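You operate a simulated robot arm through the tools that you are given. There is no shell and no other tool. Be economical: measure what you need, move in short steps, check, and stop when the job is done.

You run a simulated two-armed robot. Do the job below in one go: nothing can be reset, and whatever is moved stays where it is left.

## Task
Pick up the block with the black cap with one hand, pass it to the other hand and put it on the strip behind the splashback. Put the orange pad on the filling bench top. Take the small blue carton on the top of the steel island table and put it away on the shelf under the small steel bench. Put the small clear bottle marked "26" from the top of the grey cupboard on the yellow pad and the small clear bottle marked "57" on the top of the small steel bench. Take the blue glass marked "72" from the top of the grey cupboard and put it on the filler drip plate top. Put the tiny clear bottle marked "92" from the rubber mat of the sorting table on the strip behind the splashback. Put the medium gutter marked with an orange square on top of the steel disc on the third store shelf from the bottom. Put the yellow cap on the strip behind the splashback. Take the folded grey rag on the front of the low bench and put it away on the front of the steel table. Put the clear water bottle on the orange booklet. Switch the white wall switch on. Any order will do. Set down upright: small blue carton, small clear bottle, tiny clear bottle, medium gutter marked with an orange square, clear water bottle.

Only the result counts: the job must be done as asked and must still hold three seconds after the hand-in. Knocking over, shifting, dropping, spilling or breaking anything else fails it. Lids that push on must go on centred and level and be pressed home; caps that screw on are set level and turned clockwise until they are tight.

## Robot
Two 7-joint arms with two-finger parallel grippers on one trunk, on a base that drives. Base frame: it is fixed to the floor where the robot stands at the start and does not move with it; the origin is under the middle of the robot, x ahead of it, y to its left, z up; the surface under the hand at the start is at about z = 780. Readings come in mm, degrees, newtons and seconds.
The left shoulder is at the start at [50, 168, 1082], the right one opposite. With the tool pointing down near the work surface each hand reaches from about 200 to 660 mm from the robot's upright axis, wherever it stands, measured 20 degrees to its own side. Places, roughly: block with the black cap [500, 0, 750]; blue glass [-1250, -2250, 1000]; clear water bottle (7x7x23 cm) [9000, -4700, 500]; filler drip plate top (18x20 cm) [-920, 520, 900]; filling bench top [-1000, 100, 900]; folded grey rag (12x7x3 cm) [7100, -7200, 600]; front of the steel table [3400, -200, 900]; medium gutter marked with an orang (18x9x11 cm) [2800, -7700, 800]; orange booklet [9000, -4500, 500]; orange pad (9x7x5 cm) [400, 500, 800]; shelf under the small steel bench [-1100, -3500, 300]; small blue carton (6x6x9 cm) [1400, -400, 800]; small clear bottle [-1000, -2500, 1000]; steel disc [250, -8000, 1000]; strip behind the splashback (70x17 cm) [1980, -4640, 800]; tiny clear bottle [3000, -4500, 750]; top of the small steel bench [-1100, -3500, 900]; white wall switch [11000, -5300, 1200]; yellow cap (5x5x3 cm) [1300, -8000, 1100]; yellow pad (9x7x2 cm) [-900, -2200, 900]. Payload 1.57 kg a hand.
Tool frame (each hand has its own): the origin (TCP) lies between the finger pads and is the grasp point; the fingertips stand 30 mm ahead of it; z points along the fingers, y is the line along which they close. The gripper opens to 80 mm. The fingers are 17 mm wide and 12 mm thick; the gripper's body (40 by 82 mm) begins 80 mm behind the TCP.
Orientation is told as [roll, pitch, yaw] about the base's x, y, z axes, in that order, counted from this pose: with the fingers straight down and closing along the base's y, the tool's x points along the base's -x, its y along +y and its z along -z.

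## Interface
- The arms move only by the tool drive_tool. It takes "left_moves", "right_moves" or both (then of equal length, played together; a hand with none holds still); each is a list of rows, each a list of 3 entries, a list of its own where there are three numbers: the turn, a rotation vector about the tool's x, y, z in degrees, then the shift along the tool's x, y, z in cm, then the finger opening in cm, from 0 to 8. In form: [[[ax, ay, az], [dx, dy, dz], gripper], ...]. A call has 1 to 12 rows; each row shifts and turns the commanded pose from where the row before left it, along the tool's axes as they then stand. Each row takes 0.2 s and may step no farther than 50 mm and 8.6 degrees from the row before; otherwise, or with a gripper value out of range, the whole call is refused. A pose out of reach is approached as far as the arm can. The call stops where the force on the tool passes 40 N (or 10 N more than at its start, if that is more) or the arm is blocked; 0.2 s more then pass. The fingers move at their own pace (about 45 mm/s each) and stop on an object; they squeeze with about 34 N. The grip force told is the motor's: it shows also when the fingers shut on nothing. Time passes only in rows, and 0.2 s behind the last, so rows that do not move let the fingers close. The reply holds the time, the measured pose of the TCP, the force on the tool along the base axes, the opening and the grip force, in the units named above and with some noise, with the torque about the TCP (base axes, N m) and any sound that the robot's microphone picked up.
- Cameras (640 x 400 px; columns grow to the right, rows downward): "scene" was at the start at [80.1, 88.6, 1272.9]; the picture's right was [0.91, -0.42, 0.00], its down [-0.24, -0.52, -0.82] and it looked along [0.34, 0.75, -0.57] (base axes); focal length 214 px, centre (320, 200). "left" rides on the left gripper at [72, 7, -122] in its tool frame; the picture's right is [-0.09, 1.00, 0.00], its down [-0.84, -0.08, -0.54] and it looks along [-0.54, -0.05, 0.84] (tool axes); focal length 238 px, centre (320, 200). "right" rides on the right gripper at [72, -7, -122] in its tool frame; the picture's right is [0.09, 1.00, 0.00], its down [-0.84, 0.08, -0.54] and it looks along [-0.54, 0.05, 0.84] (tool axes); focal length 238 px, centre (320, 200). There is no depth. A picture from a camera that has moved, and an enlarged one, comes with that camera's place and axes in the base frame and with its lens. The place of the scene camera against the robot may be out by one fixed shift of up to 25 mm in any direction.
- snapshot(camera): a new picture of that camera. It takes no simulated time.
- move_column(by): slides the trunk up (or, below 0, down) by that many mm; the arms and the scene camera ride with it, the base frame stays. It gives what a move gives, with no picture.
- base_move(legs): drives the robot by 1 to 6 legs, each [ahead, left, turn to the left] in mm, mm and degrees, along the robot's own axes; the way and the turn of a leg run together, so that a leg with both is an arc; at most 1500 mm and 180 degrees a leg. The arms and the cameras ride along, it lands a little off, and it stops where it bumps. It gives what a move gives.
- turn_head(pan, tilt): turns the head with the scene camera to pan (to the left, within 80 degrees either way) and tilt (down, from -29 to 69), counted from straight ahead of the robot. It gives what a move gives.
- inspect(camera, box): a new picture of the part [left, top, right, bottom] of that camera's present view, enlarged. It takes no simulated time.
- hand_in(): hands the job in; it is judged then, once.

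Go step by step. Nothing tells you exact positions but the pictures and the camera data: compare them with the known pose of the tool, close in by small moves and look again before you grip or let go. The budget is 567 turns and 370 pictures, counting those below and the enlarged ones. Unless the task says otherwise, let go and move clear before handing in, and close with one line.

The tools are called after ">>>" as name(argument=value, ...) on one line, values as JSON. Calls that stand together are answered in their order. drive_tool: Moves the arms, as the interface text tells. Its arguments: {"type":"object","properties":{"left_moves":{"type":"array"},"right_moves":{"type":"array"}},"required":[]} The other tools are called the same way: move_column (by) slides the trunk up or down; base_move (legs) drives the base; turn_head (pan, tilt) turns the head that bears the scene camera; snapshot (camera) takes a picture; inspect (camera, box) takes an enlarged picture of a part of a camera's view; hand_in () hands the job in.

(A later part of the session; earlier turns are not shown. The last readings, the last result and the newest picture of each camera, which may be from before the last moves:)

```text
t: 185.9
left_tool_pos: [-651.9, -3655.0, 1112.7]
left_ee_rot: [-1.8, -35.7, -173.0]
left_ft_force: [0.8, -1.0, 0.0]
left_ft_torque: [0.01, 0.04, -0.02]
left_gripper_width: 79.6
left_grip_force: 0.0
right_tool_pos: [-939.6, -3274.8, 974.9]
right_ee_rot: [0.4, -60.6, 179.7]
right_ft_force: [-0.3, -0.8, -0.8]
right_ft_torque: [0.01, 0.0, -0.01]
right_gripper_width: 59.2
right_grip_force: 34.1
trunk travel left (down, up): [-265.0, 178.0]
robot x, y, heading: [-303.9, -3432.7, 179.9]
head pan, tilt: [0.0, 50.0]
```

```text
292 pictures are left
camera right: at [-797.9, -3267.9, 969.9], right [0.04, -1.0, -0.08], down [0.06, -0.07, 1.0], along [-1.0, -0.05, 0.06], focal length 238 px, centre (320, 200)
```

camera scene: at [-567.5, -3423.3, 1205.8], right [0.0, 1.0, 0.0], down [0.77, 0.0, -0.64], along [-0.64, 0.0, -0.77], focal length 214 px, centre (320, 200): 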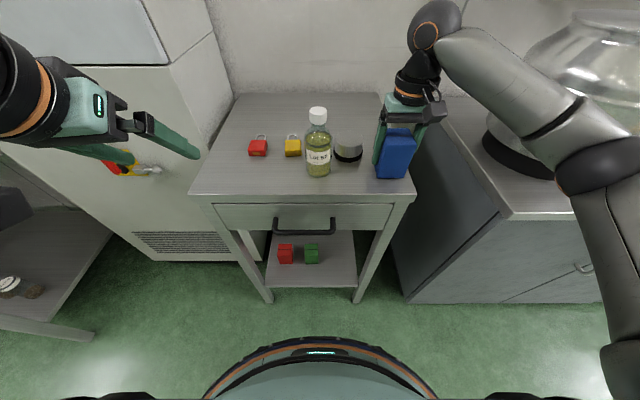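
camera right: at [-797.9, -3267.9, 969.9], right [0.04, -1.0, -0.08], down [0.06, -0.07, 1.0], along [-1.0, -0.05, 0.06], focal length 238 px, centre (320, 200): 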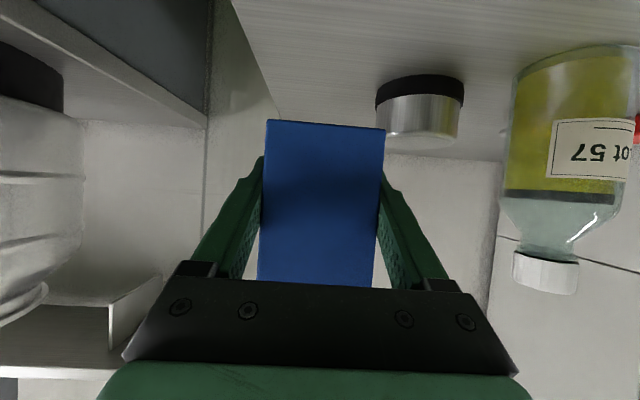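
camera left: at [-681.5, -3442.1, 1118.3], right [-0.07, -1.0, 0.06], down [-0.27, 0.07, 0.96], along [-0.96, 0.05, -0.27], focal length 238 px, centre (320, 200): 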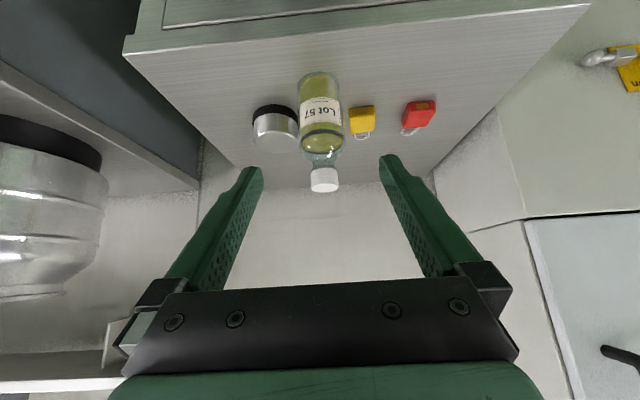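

The carton is held upright with the tilted hand. I back off, drop the column fully, and bring the hand down toward shelf height (shelf z ≈ 215).

>>> base_move(legs=[[-220, 0, 0], [0, 72, 0]])

>>> move_column(by=-265)

>>> drive_tool(right_moves=[[[0, 0, 0], [4.1, 0, 2.3], 4], [[0, 0, 0], [4.1, 0, 2.3], 4], [[0, 0, 0], [4.1, 0, 2.3], 4], [[0, 0, 0], [4.1, 0, 2.3], 4], [[0, 0, 0], [4.1, 0, 2.3], 4]])

>>> snapshot(camera="right")

>>> snapshot(camera="scene")

```text
t: 188.5
left_tool_pos: [-427.9, -3727.3, 1111.9]
left_ee_rot: [-1.8, -35.6, -173.1]
left_ft_force: [-0.6, -0.9, 0.3]
left_ft_torque: [0.0, -0.02, 0.02]
left_gripper_width: 79.6
left_grip_force: 0.0
right_tool_pos: [-715.5, -3348.2, 974.1]
right_ee_rot: [0.3, -60.7, 179.7]
right_ft_force: [0.3, 0.2, -1.0]
right_ft_torque: [0.02, 0.01, -0.04]
right_gripper_width: 59.7
right_grip_force: 34.3
trunk travel left (down, up): [-265.0, 178.0]
robot x, y, heading: [-81.0, -3505.1, 180.0]
head pan, tilt: [0.0, 50.0]
```

```text
t: 191.2
left_tool_pos: [-427.7, -3727.5, 849.2]
left_ee_rot: [-1.8, -35.6, -173.1]
left_ft_force: [-0.3, -0.5, 0.6]
left_ft_torque: [0.0, 0.03, 0.01]
left_gripper_width: 80.0
left_grip_force: 0.0
right_tool_pos: [-716.0, -3346.3, 709.1]
right_ee_rot: [0.2, -60.6, 179.8]
right_ft_force: [0.5, 0.2, -0.3]
right_ft_torque: [0.02, -0.01, 0.03]
right_gripper_width: 59.2
right_grip_force: 33.9
trunk travel left (down, up): [0.0, 443.0]
robot x, y, heading: [-80.4, -3507.4, 179.8]
head pan, tilt: [0.0, 50.0]
```

```text
t: 192.4
left_tool_pos: [-427.2, -3727.7, 846.5]
left_ee_rot: [-1.9, -35.6, -173.1]
left_ft_force: [1.1, 1.1, -0.2]
left_ft_torque: [0.02, -0.02, 0.0]
left_gripper_width: 80.0
left_grip_force: 0.0
right_tool_pos: [-717.0, -3349.4, 472.7]
right_ee_rot: [0.3, -60.8, 179.7]
right_ft_force: [-0.2, -0.6, -0.8]
right_ft_torque: [-0.01, -0.02, 0.0]
right_gripper_width: 59.2
right_grip_force: 33.5
trunk travel left (down, up): [0.0, 443.0]
robot x, y, heading: [-83.6, -3506.8, 179.8]
head pan, tilt: [0.0, 50.0]
```

```text
291 pictures are left
camera right: at [-574.1, -3342.0, 469.3], right [0.04, -1.0, -0.08], down [0.06, -0.07, 1.0], along [-1.0, -0.05, 0.06], focal length 238 px, centre (320, 200)
```

right: 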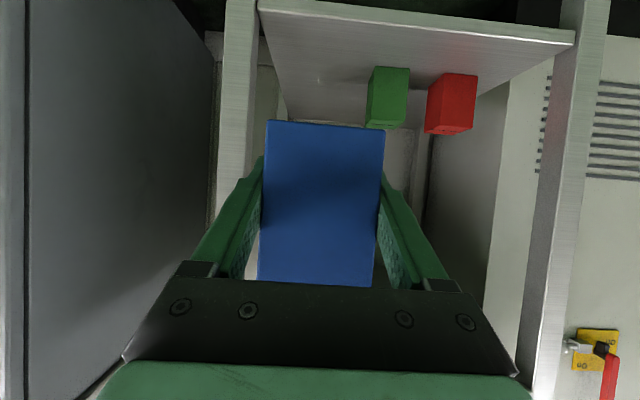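

```text
290 pictures are left
camera scene: at [-195.5, -3496.6, 1000.8], right [0.0, 1.0, 0.0], down [0.77, 0.0, -0.64], along [-0.64, 0.0, -0.77], focal length 214 px, centre (320, 200)
```

scene: 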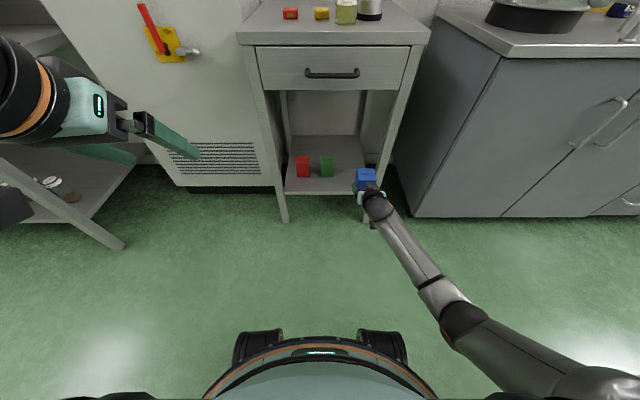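

The shelf top looks to be at z ≈ 250, with a free slot between the right leg and the green block centred on y ≈ -3346. I lower to just above shelf level.

>>> drive_tool(right_moves=[[[0, 0, 0], [3.2, 0, 1.8], 4], [[0, 0, 0], [3.2, 0, 1.8], 4], [[0, 0, 0], [3.2, 0, 1.8], 4], [[0, 0, 0], [3.2, 0, 1.8], 4]])

>>> snapshot(camera="right")

>>> snapshot(camera="scene")

```text
t: 193.4
left_tool_pos: [-427.6, -3728.2, 847.0]
left_ee_rot: [-1.8, -35.7, -173.1]
left_ft_force: [0.5, 0.5, -0.1]
left_ft_torque: [-0.03, 0.0, 0.04]
left_gripper_width: 80.0
left_grip_force: 0.0
right_tool_pos: [-710.9, -3198.8, 332.9]
right_ee_rot: [-25.3, -57.4, -161.4]
right_ft_force: [0.0, -0.1, -0.5]
right_ft_torque: [0.01, -0.01, 0.0]
right_gripper_width: 59.3
right_grip_force: 33.7
right hand out of reach, approached as far as the arm can: row 4
trunk travel left (down, up): [0.0, 443.0]
robot x, y, heading: [-79.0, -3503.1, 179.9]
head pan, tilt: [0.0, 50.0]
stopped in row 4 (right hand): the arm was blocked; the commanded pose is now the measured one
```

```text
289 pictures are left
camera right: at [-567.9, -3199.6, 332.6], right [-0.01, -0.95, -0.31], down [0.04, -0.31, 0.95], along [-1.0, 0.0, 0.04], focal length 238 px, centre (320, 200)
```

right: 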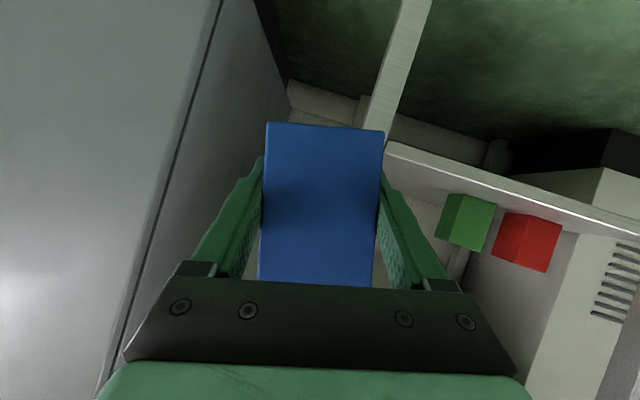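

```text
288 pictures are left
camera scene: at [-195.4, -3497.3, 1001.2], right [0.0, 1.0, 0.0], down [0.77, 0.0, -0.64], along [-0.64, 0.0, -0.77], focal length 214 px, centre (320, 200)
```

scene: 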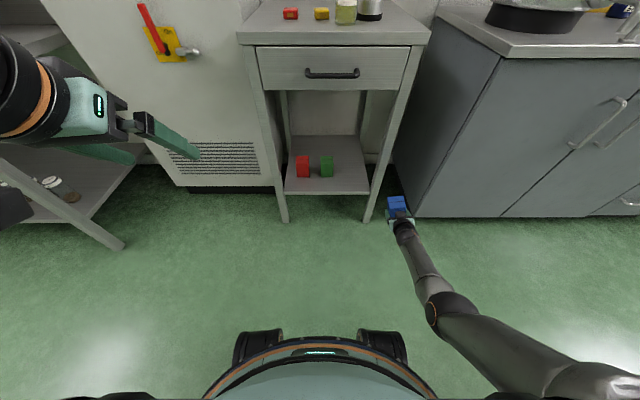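

The arm ran out of reach and twisted. I bring the hand back nearer to the robot, restore its orientation, and will try again with the base closer.

>>> drive_tool(right_moves=[[[0, 0, 0], [-0.93, 2.34, -3.25], 4], [[0, 0, 0], [-0.93, 2.34, -3.25], 4], [[0, 0, 0], [-0.93, 2.34, -3.25], 4], [[0, 0, 0], [-0.93, 2.34, -3.25], 4], [[0, 0, 0], [-0.93, 2.34, -3.25], 4], [[-4.55, 0.45, 5.1], [0, 0, 0], 4], [[-4.55, 0.45, 5.1], [0, 0, 0], 4]])

>>> snapshot(camera="scene")

```text
t: 194.4
left_tool_pos: [-426.8, -3726.5, 847.5]
left_ee_rot: [-1.5, -35.6, -173.2]
left_ft_force: [0.3, 0.5, 1.0]
left_ft_torque: [0.0, -0.02, 0.01]
left_gripper_width: 79.9
left_grip_force: 0.1
right_tool_pos: [-633.2, -3213.7, 410.1]
right_ee_rot: [-43.7, -53.6, -147.8]
right_ft_force: [0.3, -0.6, -1.2]
right_ft_torque: [0.0, 0.01, -0.03]
right_gripper_width: 59.5
right_grip_force: 34.0
trunk travel left (down, up): [0.0, 443.0]
robot x, y, heading: [-79.4, -3504.2, 179.9]
head pan, tilt: [0.0, 50.0]
stopped in row 5 (right hand): the arm was blocked; the commanded pose is now the measured one
```

```text
287 pictures are left
camera scene: at [-195.2, -3495.7, 1000.1], right [0.0, 1.0, 0.0], down [0.77, 0.0, -0.64], along [-0.64, 0.0, -0.77], focal length 214 px, centre (320, 200)
```

scene: 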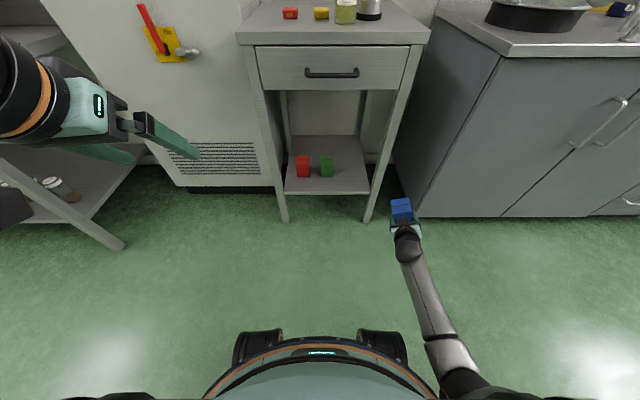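

>>> move_column(by=220)

>>> snapshot(camera="right")

```text
t: 196.8
left_tool_pos: [-426.0, -3728.0, 1066.7]
left_ee_rot: [-1.6, -35.6, -173.2]
left_ft_force: [0.0, 0.3, -0.6]
left_ft_torque: [-0.01, 0.0, -0.02]
left_gripper_width: 79.8
left_grip_force: 0.1
right_tool_pos: [-634.3, -3215.7, 631.7]
right_ee_rot: [-43.4, -53.8, -147.9]
right_ft_force: [0.2, -0.5, -1.2]
right_ft_torque: [0.02, -0.05, -0.01]
right_gripper_width: 59.3
right_grip_force: 33.9
trunk travel left (down, up): [-220.0, 223.0]
robot x, y, heading: [-83.0, -3509.0, 179.9]
head pan, tilt: [0.0, 50.0]
```

```text
286 pictures are left
camera right: at [-490.9, -3221.0, 627.9], right [-0.04, -0.88, -0.48], down [0.04, -0.48, 0.88], along [-1.0, 0.01, 0.05], focal length 238 px, centre (320, 200)
```

right: 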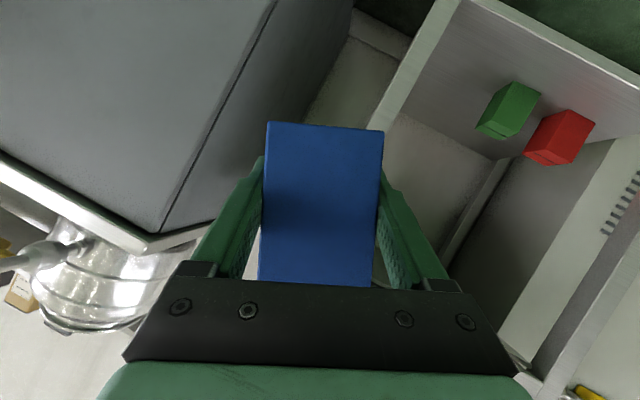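

>>> drive_tool(right_moves=[[[-5.2, 0.5, 6.2], [0, 0, 0], 4], [[-5.2, 0.5, 6.2], [0, 0, 0], 4], [[-5.2, 0.5, 6.2], [0, 0, 0], 4], [[0, 0, 0], [0, 4.3, 0], 4], [[0, 0, 0], [0, 4.3, 0], 4], [[0, 0, 0], [0, 4.3, 0], 4]])

>>> snapshot(camera="scene")

```text
t: 198.4
left_tool_pos: [-426.8, -3728.2, 1066.5]
left_ee_rot: [-1.7, -35.6, -173.1]
left_ft_force: [-0.6, -0.2, 0.2]
left_ft_torque: [0.04, -0.03, -0.03]
left_gripper_width: 79.6
left_grip_force: 0.1
right_tool_pos: [-633.5, -3307.4, 624.2]
right_ee_rot: [-9.9, -58.8, -172.6]
right_ft_force: [0.2, 0.4, 0.1]
right_ft_torque: [0.02, 0.03, -0.02]
right_gripper_width: 59.3
right_grip_force: 34.0
trunk travel left (down, up): [-220.0, 223.0]
robot x, y, heading: [-78.5, -3506.1, 179.6]
head pan, tilt: [0.0, 50.0]
stopped in row 6 (right hand): the arm was blocked; the commanded pose is now the measured one
```

```text
285 pictures are left
camera scene: at [-195.5, -3496.4, 1220.8], right [0.0, 1.0, 0.0], down [0.77, 0.0, -0.64], along [-0.64, 0.0, -0.77], focal length 214 px, centre (320, 200)
```

scene: 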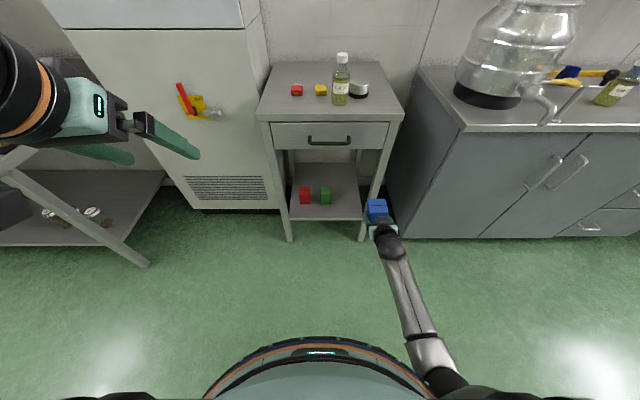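

>>> drive_tool(right_moves=[[[0, 0, 0], [-4.2, 0, -0.6], 4], [[0, 0, 0], [-4.2, 0, -0.6], 4], [[0, 0, 0], [-4.2, 0, -0.6], 4], [[0, 0, 0], [-4.2, 0, -0.6], 4], [[0, 0, 0], [-4.2, 0, -0.6], 4], [[-2.5, 0.2, 3.8], [0, 0, 0], 4], [[-2.5, 0.2, 3.8], [0, 0, 0], 4]])

>>> snapshot(camera="scene")

```text
t: 199.6
left_tool_pos: [-426.8, -3728.7, 1066.8]
left_ee_rot: [-1.7, -35.5, -173.2]
left_ft_force: [-0.4, 0.1, 0.4]
left_ft_torque: [0.01, 0.01, 0.0]
left_gripper_width: 80.1
left_grip_force: 0.1
right_tool_pos: [-657.3, -3292.8, 703.3]
right_ee_rot: [-12.8, -47.1, -171.5]
right_ft_force: [0.2, -0.6, -0.8]
right_ft_torque: [0.01, -0.01, 0.03]
right_gripper_width: 59.4
right_grip_force: 34.0
trunk travel left (down, up): [-220.0, 223.0]
robot x, y, heading: [-79.8, -3501.5, 179.8]
head pan, tilt: [0.0, 50.0]
stopped in row 6 (right hand): the arm was blocked; the commanded pose is now the measured one
```

```text
284 pictures are left
camera scene: at [-195.5, -3496.3, 1220.7], right [0.0, 1.0, 0.0], down [0.77, 0.0, -0.64], along [-0.64, 0.0, -0.77], focal length 214 px, centre (320, 200)
```

scene: 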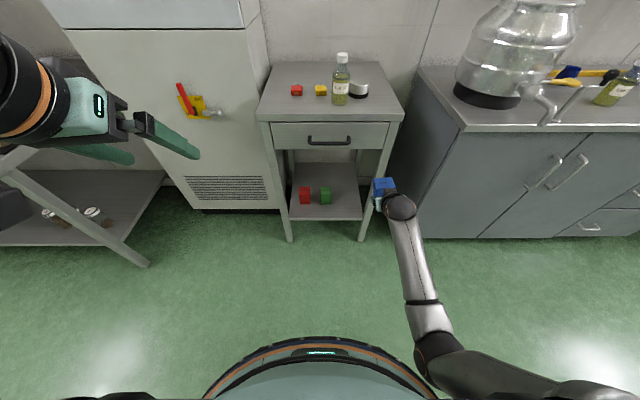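

>>> drive_tool(right_moves=[[[0, 0, 0], [-3, -2.5, -2.5], 4], [[0, 0, 0], [-3, -2.5, -2.5], 4], [[0, 0, 0], [-3, -2.5, -2.5], 4], [[0, 0, 0], [-3, -2.5, -2.5], 4], [[0, 0, 0], [-3, -2.5, -2.5], 4]])

>>> snapshot(camera="scene")

>>> snapshot(camera="right")

```text
t: 200.8
left_tool_pos: [-427.8, -3727.0, 1067.4]
left_ee_rot: [-1.7, -35.6, -173.3]
left_ft_force: [0.1, 0.8, -0.3]
left_ft_torque: [-0.01, -0.01, -0.03]
left_gripper_width: 80.0
left_grip_force: 0.0
right_tool_pos: [-661.6, -3198.4, 916.1]
right_ee_rot: [-12.8, -47.3, -171.5]
right_ft_force: [0.1, -0.1, -0.8]
right_ft_torque: [0.02, -0.01, 0.01]
right_gripper_width: 59.3
right_grip_force: 33.7
trunk travel left (down, up): [-220.0, 223.0]
robot x, y, heading: [-83.3, -3505.2, 180.1]
head pan, tilt: [0.0, 50.0]
```

```text
283 pictures are left
camera scene: at [-195.5, -3496.2, 1220.7], right [0.0, 1.0, 0.0], down [0.77, 0.0, -0.64], along [-0.64, 0.0, -0.77], focal length 214 px, centre (320, 200)
```

scene: 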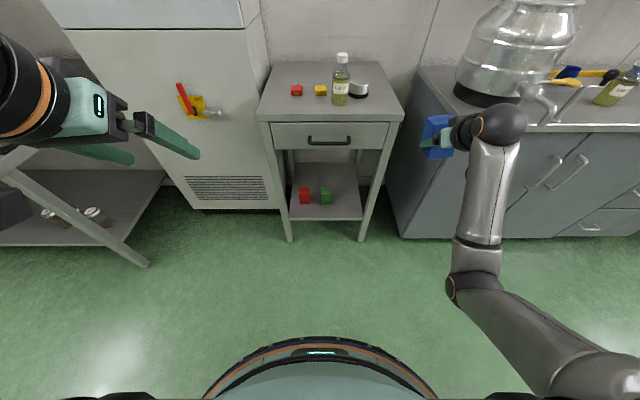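

```text
282 pictures are left
camera right: at [-521.9, -3197.9, 943.9], right [0.04, -0.98, -0.22], down [-0.16, -0.22, 0.96], along [-0.99, -0.01, -0.17], focal length 238 px, centre (320, 200)
```

right: 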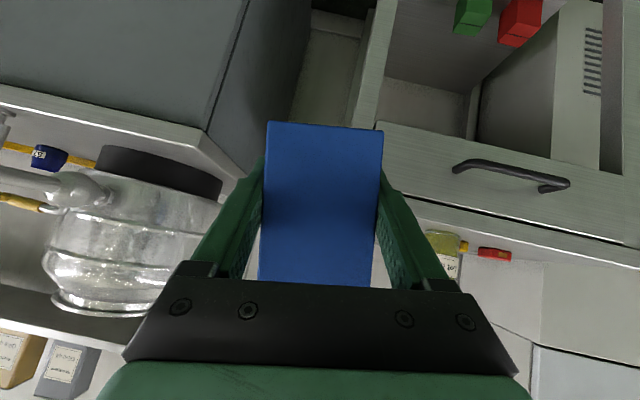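

The elbow is free again. I restore the orientation, slide the base left so the hand works from the robot's right side, and drop the column.

>>> drive_tool(right_moves=[[[-2.95, -6.3, 3.2], [0, 0, 0], 4], [[-2.95, -6.3, 3.2], [0, 0, 0], 4], [[0, 0, 0], [0, 0, 0], 4]])

>>> base_move(legs=[[0, 147, 0]])

>>> move_column(by=-220)

>>> snapshot(camera="right")

>>> snapshot(camera="scene")

```text
t: 201.6
left_tool_pos: [-427.9, -3727.2, 1068.0]
left_ee_rot: [-1.6, -35.6, -173.2]
left_ft_force: [-0.1, -0.2, 0.8]
left_ft_torque: [-0.01, 0.0, 0.01]
left_gripper_width: 79.9
left_grip_force: 0.1
right_tool_pos: [-662.5, -3198.6, 915.5]
right_ee_rot: [0.1, -60.7, 179.9]
right_ft_force: [-0.1, 0.7, -1.2]
right_ft_torque: [-0.01, -0.03, 0.0]
right_gripper_width: 59.4
right_grip_force: 34.3
trunk travel left (down, up): [-220.0, 223.0]
robot x, y, heading: [-81.2, -3503.5, 179.9]
head pan, tilt: [0.0, 50.0]
```

```text
t: 203.5
left_tool_pos: [-427.8, -3872.8, 1067.0]
left_ee_rot: [-1.6, -35.6, -173.3]
left_ft_force: [-0.3, 0.4, 0.1]
left_ft_torque: [0.01, 0.02, 0.0]
left_gripper_width: 79.9
left_grip_force: 0.0
right_tool_pos: [-663.0, -3342.6, 914.8]
right_ee_rot: [0.0, -60.5, 179.8]
right_ft_force: [0.3, 0.6, 0.0]
right_ft_torque: [-0.02, 0.0, -0.01]
right_gripper_width: 59.6
right_grip_force: 34.0
trunk travel left (down, up): [-220.0, 223.0]
robot x, y, heading: [-82.8, -3651.8, 179.8]
head pan, tilt: [0.0, 50.0]
```

```text
t: 205.9
left_tool_pos: [-428.1, -3872.9, 847.8]
left_ee_rot: [-1.6, -35.5, -173.5]
left_ft_force: [-0.9, 0.3, 1.2]
left_ft_torque: [-0.04, -0.03, 0.04]
left_gripper_width: 79.8
left_grip_force: 0.0
right_tool_pos: [-662.0, -3342.7, 695.5]
right_ee_rot: [0.1, -60.5, 180.0]
right_ft_force: [-0.3, 0.3, 0.3]
right_ft_torque: [0.03, -0.02, 0.01]
right_gripper_width: 59.3
right_grip_force: 33.9
trunk travel left (down, up): [0.0, 443.0]
robot x, y, heading: [-84.8, -3653.2, 179.8]
head pan, tilt: [0.0, 50.0]
```

```text
281 pictures are left
camera right: at [-519.6, -3337.0, 691.6], right [0.04, -1.0, -0.08], down [0.06, -0.08, 1.0], along [-1.0, -0.05, 0.06], focal length 238 px, centre (320, 200)
```

right: 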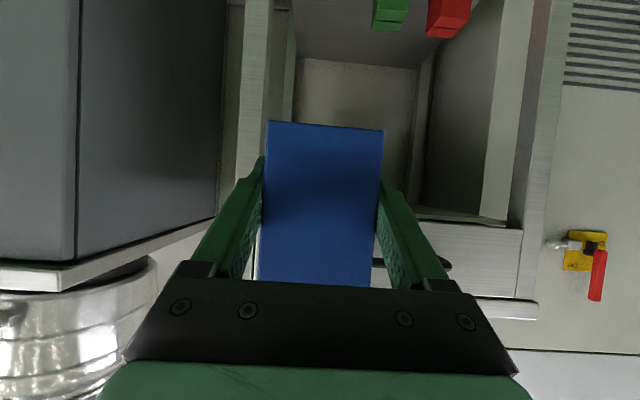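

```text
280 pictures are left
camera scene: at [-196.0, -3642.9, 1000.8], right [0.01, 1.0, 0.0], down [0.77, 0.0, -0.64], along [-0.64, 0.0, -0.77], focal length 214 px, centre (320, 200)
```

scene: 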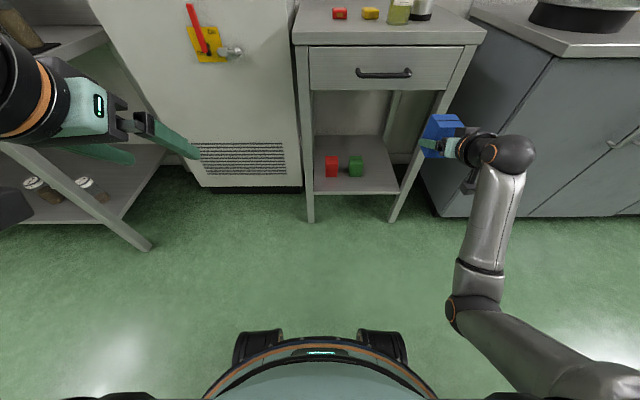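

>>> drive_tool(right_moves=[[[0, 0, 0], [4.1, 0, 2.3], 4], [[0, 0, 0], [4.1, 0, 2.3], 4], [[0, 0, 0], [4.1, 0, 2.3], 4], [[0, 0, 0], [4.1, 0, 2.3], 4], [[0, 0, 0], [4.1, 0, 2.3], 4]])

>>> drive_tool(right_moves=[[[0, 0, 0], [3.2, 0, 1.8], 4], [[0, 0, 0], [3.2, 0, 1.8], 4], [[0, 0, 0], [1.6, 0, 0.9], 4]])

>>> snapshot(camera="scene")

```text
t: 207.1
left_tool_pos: [-429.0, -3872.8, 848.1]
left_ee_rot: [-1.7, -35.6, -173.4]
left_ft_force: [-0.5, 0.7, 0.3]
left_ft_torque: [-0.02, -0.02, 0.02]
left_gripper_width: 80.0
left_grip_force: 0.1
right_tool_pos: [-658.3, -3342.4, 459.8]
right_ee_rot: [0.0, -60.7, 180.0]
right_ft_force: [-0.1, 0.3, -0.5]
right_ft_torque: [0.02, -0.04, 0.01]
right_gripper_width: 59.3
right_grip_force: 34.0
trunk travel left (down, up): [0.0, 443.0]
robot x, y, heading: [-80.5, -3651.7, 179.7]
head pan, tilt: [0.0, 50.0]
```

```text
t: 207.9
left_tool_pos: [-428.0, -3874.0, 846.8]
left_ee_rot: [-1.7, -35.5, -173.4]
left_ft_force: [0.0, 0.6, -0.1]
left_ft_torque: [0.01, -0.01, 0.02]
left_gripper_width: 80.2
left_grip_force: 0.2
right_tool_pos: [-660.9, -3344.5, 368.1]
right_ee_rot: [0.0, -60.6, 179.8]
right_ft_force: [-0.1, 0.0, -0.6]
right_ft_torque: [0.04, 0.0, 0.0]
right_gripper_width: 59.2
right_grip_force: 33.5
trunk travel left (down, up): [0.0, 443.0]
robot x, y, heading: [-80.6, -3652.1, 179.7]
head pan, tilt: [0.0, 50.0]
```

```text
279 pictures are left
camera scene: at [-196.0, -3642.9, 1000.8], right [0.01, 1.0, 0.0], down [0.77, 0.0, -0.64], along [-0.64, 0.0, -0.77], focal length 214 px, centre (320, 200)
```

scene: 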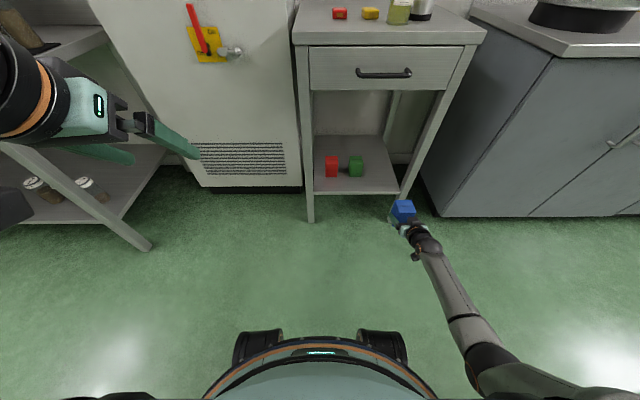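

>>> drive_tool(right_moves=[[[0, 0, 0], [1.7, 0, 0.97], 4], [[0, 0, 0], [1.3, 0, 0.75], 4]])

>>> snapshot(camera="right")

```text
t: 208.5
left_tool_pos: [-428.3, -3873.7, 848.4]
left_ee_rot: [-1.7, -35.6, -173.4]
left_ft_force: [-0.4, -0.5, 0.3]
left_ft_torque: [-0.01, -0.02, 0.01]
left_gripper_width: 79.6
left_grip_force: 0.1
right_tool_pos: [-661.6, -3343.9, 333.2]
right_ee_rot: [-0.1, -60.6, 180.0]
right_ft_force: [0.2, 0.2, -0.6]
right_ft_torque: [0.01, 0.0, 0.01]
right_gripper_width: 59.2
right_grip_force: 34.0
trunk travel left (down, up): [0.0, 443.0]
robot x, y, heading: [-82.7, -3651.5, 180.0]
head pan, tilt: [0.0, 50.0]
```

```text
278 pictures are left
camera right: at [-519.7, -3337.4, 329.7], right [0.04, -1.0, -0.08], down [0.06, -0.08, 0.99], along [-1.0, -0.05, 0.06], focal length 238 px, centre (320, 200)
```

right: 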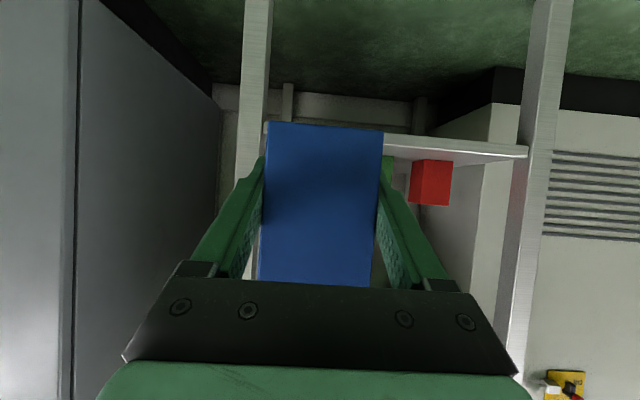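

The carton is level with the shelf's opening. I raise it slightly, shift 11 mm left, and drive in partway.

>>> drive_tool(right_moves=[[[0, 0, 0], [-1.3, 0, -0.75], 4]])

>>> base_move(legs=[[0, 11, 0], [170, 0, 0]])

>>> snapshot(camera="right")

>>> snapshot(camera="scene")

```text
t: 208.9
left_tool_pos: [-428.2, -3873.2, 847.4]
left_ee_rot: [-1.7, -35.6, -173.4]
left_ft_force: [0.2, 0.4, -0.7]
left_ft_torque: [-0.01, 0.02, -0.02]
left_gripper_width: 79.9
left_grip_force: 0.0
right_tool_pos: [-662.0, -3344.4, 348.5]
right_ee_rot: [0.0, -60.6, 179.9]
right_ft_force: [-0.1, 0.7, -0.3]
right_ft_torque: [-0.02, -0.01, -0.01]
right_gripper_width: 59.1
right_grip_force: 33.7
trunk travel left (down, up): [0.0, 443.0]
robot x, y, heading: [-81.3, -3651.0, 179.6]
head pan, tilt: [0.0, 50.0]
```

```text
t: 210.7
left_tool_pos: [-596.0, -3886.0, 847.3]
left_ee_rot: [-1.8, -35.6, -173.1]
left_ft_force: [0.0, 0.1, -0.1]
left_ft_torque: [-0.02, 0.01, -0.02]
left_gripper_width: 80.0
left_grip_force: 0.1
right_tool_pos: [-831.2, -3356.6, 349.4]
right_ee_rot: [0.0, -60.6, -179.9]
right_ft_force: [0.3, -0.2, -0.8]
right_ft_torque: [0.0, 0.02, -0.01]
right_gripper_width: 59.4
right_grip_force: 34.3
trunk travel left (down, up): [0.0, 443.0]
robot x, y, heading: [-249.0, -3658.6, 180.0]
head pan, tilt: [0.0, 50.0]
```

```text
277 pictures are left
camera right: at [-688.0, -3349.4, 345.2], right [0.05, -1.0, -0.08], down [0.06, -0.08, 1.0], along [-1.0, -0.05, 0.06], focal length 238 px, centre (320, 200)
```

right: 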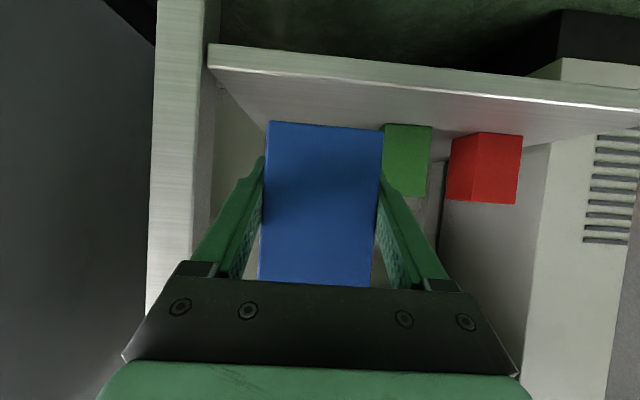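

```text
276 pictures are left
camera scene: at [-364.2, -3653.8, 1000.8], right [0.0, 1.0, 0.0], down [0.77, 0.0, -0.64], along [-0.64, 0.0, -0.77], focal length 214 px, centre (320, 200)
```

scene: 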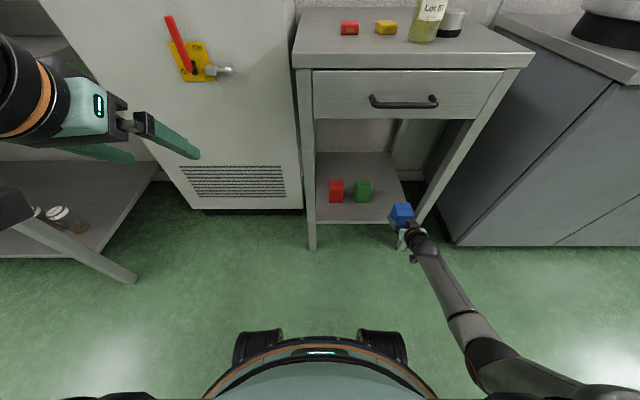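

>>> base_move(legs=[[130, 0, 0]])

>>> snapshot(camera="right")

>>> inspect(camera="scene", box=[240, 100, 560, 400])

```text
t: 212.0
left_tool_pos: [-723.0, -3884.8, 847.5]
left_ee_rot: [-1.7, -35.6, -173.2]
left_ft_force: [0.2, -0.2, -0.3]
left_ft_torque: [-0.01, -0.03, -0.03]
left_gripper_width: 80.0
left_grip_force: 0.1
right_tool_pos: [-957.6, -3356.0, 349.7]
right_ee_rot: [-0.1, -60.5, -180.0]
right_ft_force: [-0.2, 0.0, -1.3]
right_ft_torque: [0.02, -0.03, 0.01]
right_gripper_width: 59.1
right_grip_force: 33.9
trunk travel left (down, up): [0.0, 443.0]
robot x, y, heading: [-375.4, -3664.3, 179.8]
head pan, tilt: [0.0, 50.0]
```

```text
275 pictures are left
camera right: at [-814.8, -3348.9, 345.2], right [0.05, -1.0, -0.08], down [0.06, -0.08, 1.0], along [-1.0, -0.05, 0.06], focal length 238 px, centre (320, 200)
```

right: 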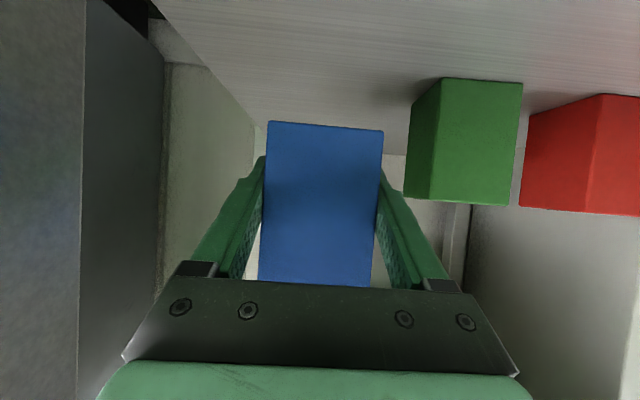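

```text
1.33 times, centred on (400, 250) of scene
camera zoom: at [-491.1, -3653.5, 1000.8], right [0.0, 1.0, 0.0], down [0.77, 0.0, -0.64], along [-0.64, 0.0, -0.77], focal length 286 px, centre (213, 133)
```

zoom: 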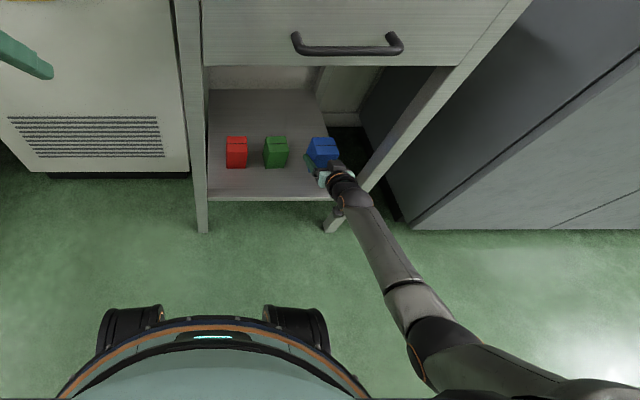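

The carton is inside the slot. I lower it until it touches the shelf.

>>> drive_tool(right_moves=[[[0, 0, 0], [0.87, 0, 0.49], 4], [[0, 0, 0], [0.87, 0, 0.49], 4], [[0, 0, 0], [0.87, 0, 0.49], 4], [[0, 0, 0], [0.44, 0, 0.25], 4]])

>>> snapshot(camera="right")

```text
t: 213.0
left_tool_pos: [-722.6, -3884.6, 847.4]
left_ee_rot: [-1.7, -35.6, -173.1]
left_ft_force: [0.7, 0.1, 0.4]
left_ft_torque: [0.02, 0.01, 0.04]
left_gripper_width: 80.2
left_grip_force: 0.1
right_tool_pos: [-956.3, -3355.1, 314.2]
right_ee_rot: [-0.1, -60.5, -179.9]
right_ft_force: [1.3, -0.3, -0.4]
right_ft_torque: [0.01, -0.04, 0.01]
right_gripper_width: 59.3
right_grip_force: 34.2
trunk travel left (down, up): [0.0, 443.0]
robot x, y, heading: [-378.4, -3663.2, 179.8]
head pan, tilt: [0.0, 50.0]
```

```text
273 pictures are left
camera right: at [-814.9, -3349.3, 310.4], right [0.05, -1.0, -0.08], down [0.06, -0.08, 1.0], along [-1.0, -0.05, 0.06], focal length 238 px, centre (320, 200)
```

right: 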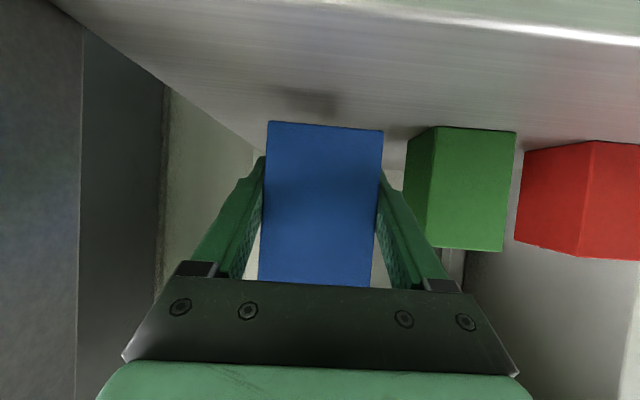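

>>> drive_tool(right_moves=[[[0, 0, 0], [0.44, 0, 0.25], 4], [[0, 0, 0], [0.44, 0, 0.25], 4], [[0, 0, 0], [0.26, 0, 0.15], 4], [[0, 0, 0], [0.26, 0, 0.15], 4], [[0, 0, 0], [0.26, 0, 0.15], 4], [[0, 0, 0], [0.26, 0, 0.15], 4]])

>>> snapshot(camera="right")

```text
t: 214.4
left_tool_pos: [-722.5, -3884.8, 847.5]
left_ee_rot: [-1.8, -35.8, -173.2]
left_ft_force: [0.9, -0.2, 0.1]
left_ft_torque: [0.0, 0.05, 0.04]
left_gripper_width: 80.0
left_grip_force: 0.0
right_tool_pos: [-959.6, -3355.9, 294.6]
right_ee_rot: [0.0, -60.7, -180.0]
right_ft_force: [2.6, 1.2, 8.6]
right_ft_torque: [-0.01, -0.28, 0.01]
right_gripper_width: 59.2
right_grip_force: 33.8
trunk travel left (down, up): [0.0, 443.0]
robot x, y, heading: [-376.3, -3662.8, 179.9]
head pan, tilt: [0.0, 50.0]
```

```text
272 pictures are left
camera right: at [-816.2, -3349.0, 289.6], right [0.05, -1.0, -0.08], down [0.07, -0.08, 0.99], along [-1.0, -0.05, 0.06], focal length 238 px, centre (320, 200)
```

right: 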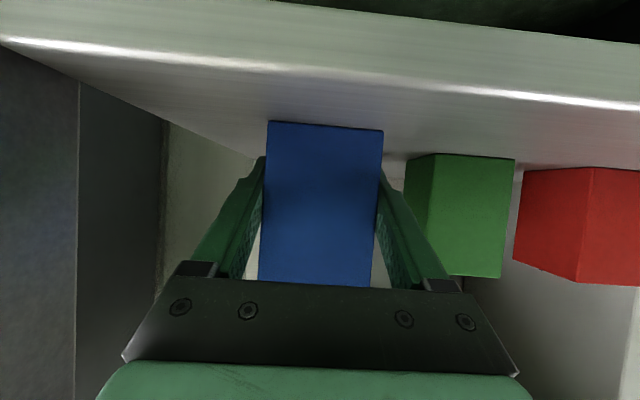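

Contact. I open the fingers a little and back out along them.

>>> drive_tool(right_moves=[[[0, 0, 0], [0, 0, 0], 7], [[0, 0, 0], [0, 0, 0], 7], [[0, 0, 0], [0, 0, 0], 7], [[0, 0, 0], [0, 0, -2], 7], [[0, 0, 0], [0, 0, -3], 7], [[0, 0, 0], [0, 0, -3], 7]])

>>> snapshot(camera="right")

```text
t: 215.8
left_tool_pos: [-723.9, -3885.3, 846.6]
left_ee_rot: [-1.8, -35.5, -173.3]
left_ft_force: [0.1, -0.1, -0.1]
left_ft_torque: [0.02, 0.01, -0.02]
left_gripper_width: 80.1
left_grip_force: 0.1
right_tool_pos: [-887.0, -3357.0, 330.9]
right_ee_rot: [0.0, -60.6, -179.8]
right_ft_force: [-0.2, 0.6, 0.0]
right_ft_torque: [0.0, 0.02, 0.02]
right_gripper_width: 70.1
right_grip_force: 0.1
trunk travel left (down, up): [0.0, 443.0]
robot x, y, heading: [-376.8, -3661.3, 179.8]
head pan, tilt: [0.0, 50.0]
```

```text
271 pictures are left
camera right: at [-744.2, -3349.6, 327.0], right [0.05, -1.0, -0.08], down [0.06, -0.08, 1.0], along [-1.0, -0.05, 0.06], focal length 238 px, centre (320, 200)
```

right: 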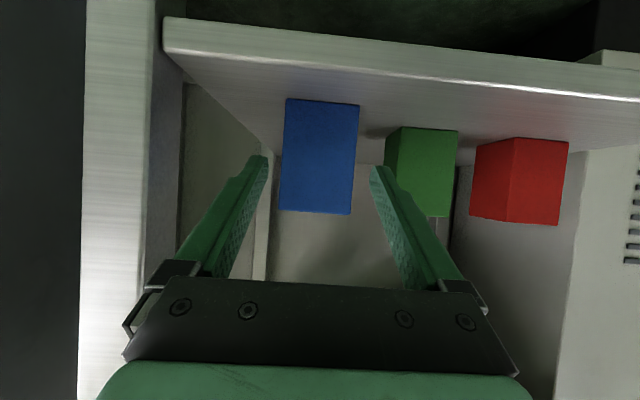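

The carton stands on the shelf. I back out, raise the column, and return toward the cupboard for glass 72 with the left hand.

>>> base_move(legs=[[-280, 0, 0]])

>>> move_column(by=300)

>>> drive_tool(right_moves=[[[0, 0, 0], [-4.1, 0, -2.3], 7], [[0, 0, 0], [-4.1, 0, -2.3], 7], [[0, 0, 0], [-4.1, 0, -2.3], 7], [[0, 0, 0], [-4.1, 0, -2.3], 7], [[0, 0, 0], [-4.1, 0, -2.3], 7], [[0, 0, 0], [-4.1, 0, -2.3], 7], [[0, 0, 0], [-4.1, 0, -2.3], 7], [[0, 0, 0], [-4.1, 0, -2.3], 7]])

>>> snapshot(camera="scene")

```text
t: 217.8
left_tool_pos: [-437.5, -3886.9, 848.2]
left_ee_rot: [-1.8, -35.6, -173.0]
left_ft_force: [-0.3, -0.7, 0.5]
left_ft_torque: [0.02, -0.01, -0.01]
left_gripper_width: 80.0
left_grip_force: 0.0
right_tool_pos: [-603.5, -3358.6, 331.9]
right_ee_rot: [-0.1, -60.5, -179.8]
right_ft_force: [-0.2, -0.1, 0.4]
right_ft_torque: [0.03, -0.01, 0.02]
right_gripper_width: 69.9
right_grip_force: 0.1
trunk travel left (down, up): [0.0, 443.0]
robot x, y, heading: [-95.0, -3659.1, -179.9]
head pan, tilt: [0.0, 50.0]
```

```text
t: 220.8
left_tool_pos: [-437.9, -3886.4, 1147.6]
left_ee_rot: [-1.7, -35.6, -173.0]
left_ft_force: [0.8, 0.0, -0.2]
left_ft_torque: [-0.02, 0.0, 0.05]
left_gripper_width: 79.9
left_grip_force: 0.1
right_tool_pos: [-604.1, -3357.9, 629.2]
right_ee_rot: [0.1, -60.6, -179.8]
right_ft_force: [1.0, 0.4, 1.3]
right_ft_torque: [0.01, 0.0, -0.03]
right_gripper_width: 70.0
right_grip_force: 0.1
trunk travel left (down, up): [-300.0, 143.0]
robot x, y, heading: [-93.1, -3659.0, -180.0]
head pan, tilt: [0.0, 50.0]
```

```text
t: 222.6
left_tool_pos: [-438.9, -3886.0, 1147.9]
left_ee_rot: [-1.6, -35.6, -173.0]
left_ft_force: [0.7, -0.5, -0.9]
left_ft_torque: [0.0, -0.01, 0.03]
left_gripper_width: 80.0
left_grip_force: 0.1
right_tool_pos: [-602.8, -3360.5, 1008.0]
right_ee_rot: [0.0, -60.5, -179.7]
right_ft_force: [0.2, 0.6, 0.5]
right_ft_torque: [0.02, -0.02, -0.03]
right_gripper_width: 70.1
right_grip_force: 0.0
trunk travel left (down, up): [-300.0, 143.0]
robot x, y, heading: [-94.6, -3661.9, -179.9]
head pan, tilt: [0.0, 50.0]
```

```text
270 pictures are left
camera scene: at [-207.4, -3654.2, 1300.7], right [0.0, 1.0, 0.0], down [0.77, 0.0, -0.64], along [-0.64, 0.0, -0.77], focal length 214 px, centre (320, 200)
```

scene: 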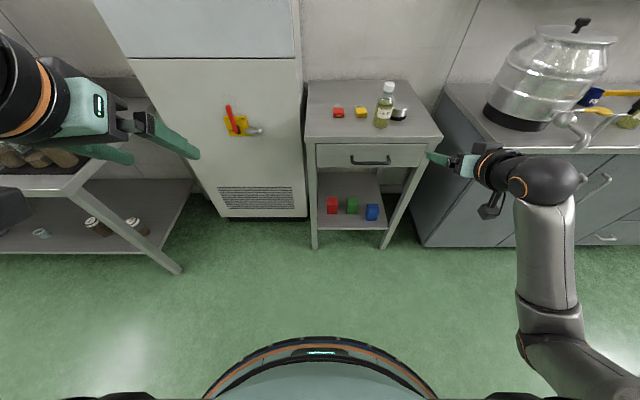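

>>> drive_tool(left_moves=[[[4.3, 0, 6.0], [0, 0, 0], 8], [[4.3, 0, 6.0], [0, 0, 0], 8], [[4.3, 0, 6.0], [0, 0, 0], 8], [[4.3, 0, 6.0], [0, 0, 0], 8], [[4.3, 0, 6.0], [0, 0, 0], 8], [[4.3, 0, 6.0], [0, 0, 0], 8], [[4.3, 0, 6.0], [0, 0, 0], 8], [[0, -4, 0], [0, 0, 0], 8], [[0, 0, 0], [0, 0, 0], 8], [[0, 0, 0], [0, 0, 0], 8], [[0, 0, 0], [0, 0, 0], 8], [[0, 0, 0], [0, 0, 0], 8]], right_moves=[[[0, 7.5, 0], [0, 0, 0], 8], [[0, 7.5, 0], [0, 0, 0], 8], [[0, 7.5, 0], [0, 0, 0], 8], [[0, 7.5, 0], [0, 0, 0], 8], [[0, 7.5, 0], [0, 0, 0], 8], [[0, 7.5, 0], [0, 0, 0], 8], [[0, 7.5, 0], [0, 0, 0], 8], [[0, 7.5, 0], [0, 0, 0], 8], [[0, 0, 0], [3, 0, -3.5], 8], [[0, 0, 0], [3, 0, -3.5], 8], [[0, 0, 0], [3, 0, -3.5], 8], [[0, 0, 0], [3, 0, -3.5], 8]])

>>> base_move(legs=[[0, -1400, 0]])

>>> turn_head(pan=0, tilt=35)

>>> snapshot(camera="scene")

```text
t: 225.2
left_tool_pos: [-438.1, -3884.4, 1148.8]
left_ee_rot: [-1.1, -40.8, 134.9]
left_ft_force: [0.0, 0.7, 0.5]
left_ft_torque: [0.04, 0.0, 0.03]
left_gripper_width: 80.1
left_grip_force: 0.1
right_tool_pos: [-483.9, -3358.3, 1144.5]
right_ee_rot: [0.0, -0.5, -179.8]
right_ft_force: [-0.4, -0.1, 0.2]
right_ft_torque: [0.01, 0.01, -0.01]
right_gripper_width: 80.1
right_grip_force: 0.0
trunk travel left (down, up): [-300.0, 143.0]
robot x, y, heading: [-93.6, -3660.2, -179.8]
head pan, tilt: [0.0, 50.0]
```

```text
t: 237.6
left_tool_pos: [-438.7, -2490.0, 1147.1]
left_ee_rot: [-1.1, -40.6, 134.8]
left_ft_force: [-1.1, 0.6, 0.4]
left_ft_torque: [0.0, 0.04, -0.02]
left_gripper_width: 80.0
left_grip_force: 0.0
right_tool_pos: [-480.4, -1963.6, 1143.8]
right_ee_rot: [0.0, -0.6, 179.9]
right_ft_force: [1.0, 0.0, -0.1]
right_ft_torque: [0.0, 0.04, -0.02]
right_gripper_width: 80.2
right_grip_force: 0.1
trunk travel left (down, up): [-300.0, 143.0]
robot x, y, heading: [-92.3, -2268.4, 179.8]
head pan, tilt: [0.0, 50.0]
```

```text
t: 238.3
left_tool_pos: [-439.4, -2490.2, 1147.9]
left_ee_rot: [-1.1, -40.7, 134.8]
left_ft_force: [0.1, 0.3, -0.4]
left_ft_torque: [0.0, 0.0, 0.03]
left_gripper_width: 80.2
left_grip_force: 0.0
right_tool_pos: [-481.5, -1963.5, 1144.0]
right_ee_rot: [0.1, -0.5, 179.9]
right_ft_force: [0.1, -0.5, 0.8]
right_ft_torque: [0.02, 0.03, 0.01]
right_gripper_width: 80.1
right_grip_force: 0.1
trunk travel left (down, up): [-300.0, 143.0]
robot x, y, heading: [-86.5, -2267.7, 179.8]
head pan, tilt: [0.0, 35.0]
```

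```text
269 pictures are left
camera scene: at [-216.4, -2259.8, 1322.4], right [0.0, 1.0, 0.0], down [0.57, 0.0, -0.82], along [-0.82, 0.0, -0.57], focal length 214 px, centre (320, 200)
```

scene: 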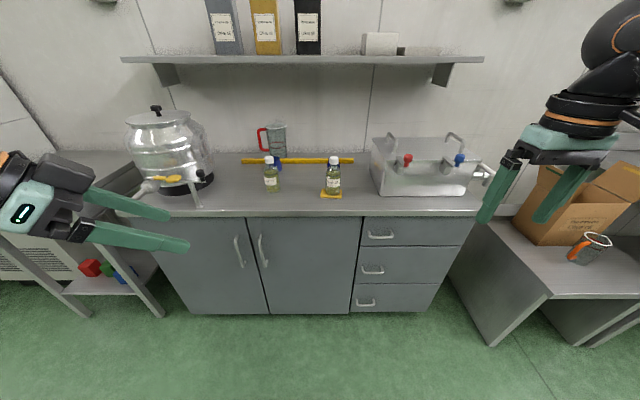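

>>> base_move(legs=[[440, 0, 0]])

>>> snapshot(camera="left")

>>> snapshot(camera="scene")

```text
t: 241.0
left_tool_pos: [-885.4, -2490.3, 1147.9]
left_ee_rot: [-1.2, -40.7, 134.9]
left_ft_force: [0.0, -0.6, 0.3]
left_ft_torque: [-0.02, 0.0, -0.01]
left_gripper_width: 79.9
left_grip_force: 0.1
right_tool_pos: [-928.8, -1962.7, 1144.7]
right_ee_rot: [-0.1, -0.5, -180.0]
right_ft_force: [-0.1, 0.1, 0.0]
right_ft_torque: [0.0, -0.02, 0.04]
right_gripper_width: 80.0
right_grip_force: 0.1
trunk travel left (down, up): [-300.0, 143.0]
robot x, y, heading: [-535.8, -2263.8, 179.8]
head pan, tilt: [0.0, 35.0]
```

```text
268 pictures are left
camera left: at [-797.3, -2590.9, 1192.4], right [-0.76, -0.64, 0.04], down [-0.15, 0.25, 0.96], along [-0.63, 0.72, -0.28], focal length 238 px, centre (320, 200)
```

left: 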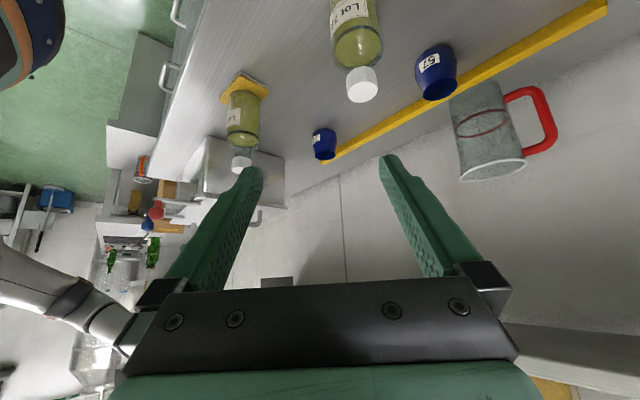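

```text
267 pictures are left
camera scene: at [-664.5, -2258.8, 1322.4], right [0.0, 1.0, 0.0], down [0.57, 0.0, -0.82], along [-0.82, 0.0, -0.57], focal length 214 px, centre (320, 200)
```

scene: 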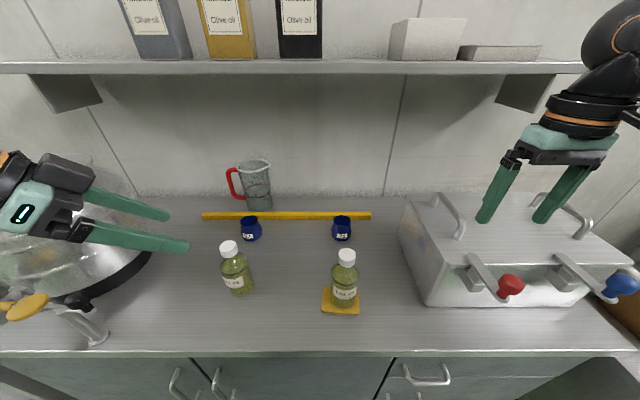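

Both views put glass 72 at (-1161, -2194, ~880). I bring the yawed left hand onto its approach line, passing well above the bottles.

>>> drive_tool(left_moves=[[[0, 0, 0], [-2.25, -0.23, 3.57], 8], [[0, 0, 0], [-2.25, -0.23, 3.57], 8], [[0, 0, 0], [-2.25, -0.23, 3.57], 8], [[0, 0, 0], [-2.25, -0.23, 3.57], 8], [[0, 0, 0], [-2.25, -0.23, 3.57], 8], [[0, 0, 0], [-2.25, -0.23, 3.57], 8]])

>>> snapshot(camera="left")

>>> snapshot(camera="scene")

```text
t: 242.4
left_tool_pos: [-1044.6, -2305.3, 1074.6]
left_ee_rot: [-1.2, -40.8, 135.0]
left_ft_force: [0.0, -0.4, 0.2]
left_ft_torque: [-0.02, -0.01, -0.02]
left_gripper_width: 80.0
left_grip_force: 0.1
right_tool_pos: [-929.3, -1963.8, 1144.0]
right_ee_rot: [-0.1, -0.4, -179.9]
right_ft_force: [0.0, 0.5, -1.1]
right_ft_torque: [-0.01, -0.01, -0.01]
right_gripper_width: 80.1
right_grip_force: 0.0
trunk travel left (down, up): [-300.0, 143.0]
robot x, y, heading: [-542.2, -2268.7, 180.1]
head pan, tilt: [0.0, 35.0]
```

```text
266 pictures are left
camera left: at [-955.2, -2406.6, 1119.8], right [-0.76, -0.64, 0.04], down [-0.15, 0.24, 0.96], along [-0.63, 0.72, -0.28], focal length 238 px, centre (320, 200)
```

left: 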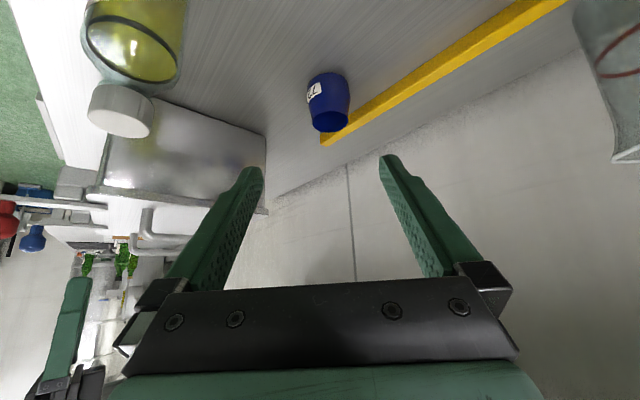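

```text
265 pictures are left
camera scene: at [-665.2, -2259.1, 1322.3], right [0.0, 1.0, 0.0], down [0.57, 0.0, -0.82], along [-0.82, 0.0, -0.57], focal length 214 px, centre (320, 200)
```

scene: 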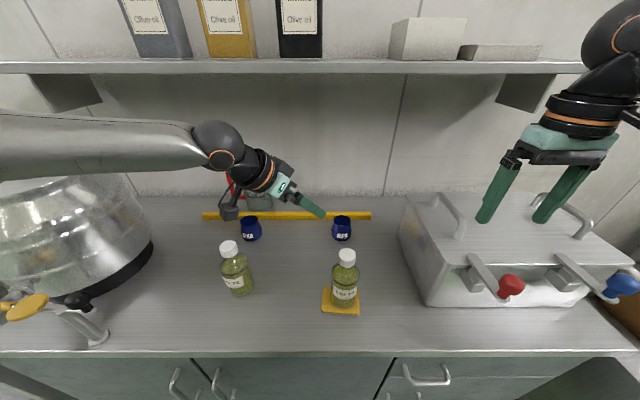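

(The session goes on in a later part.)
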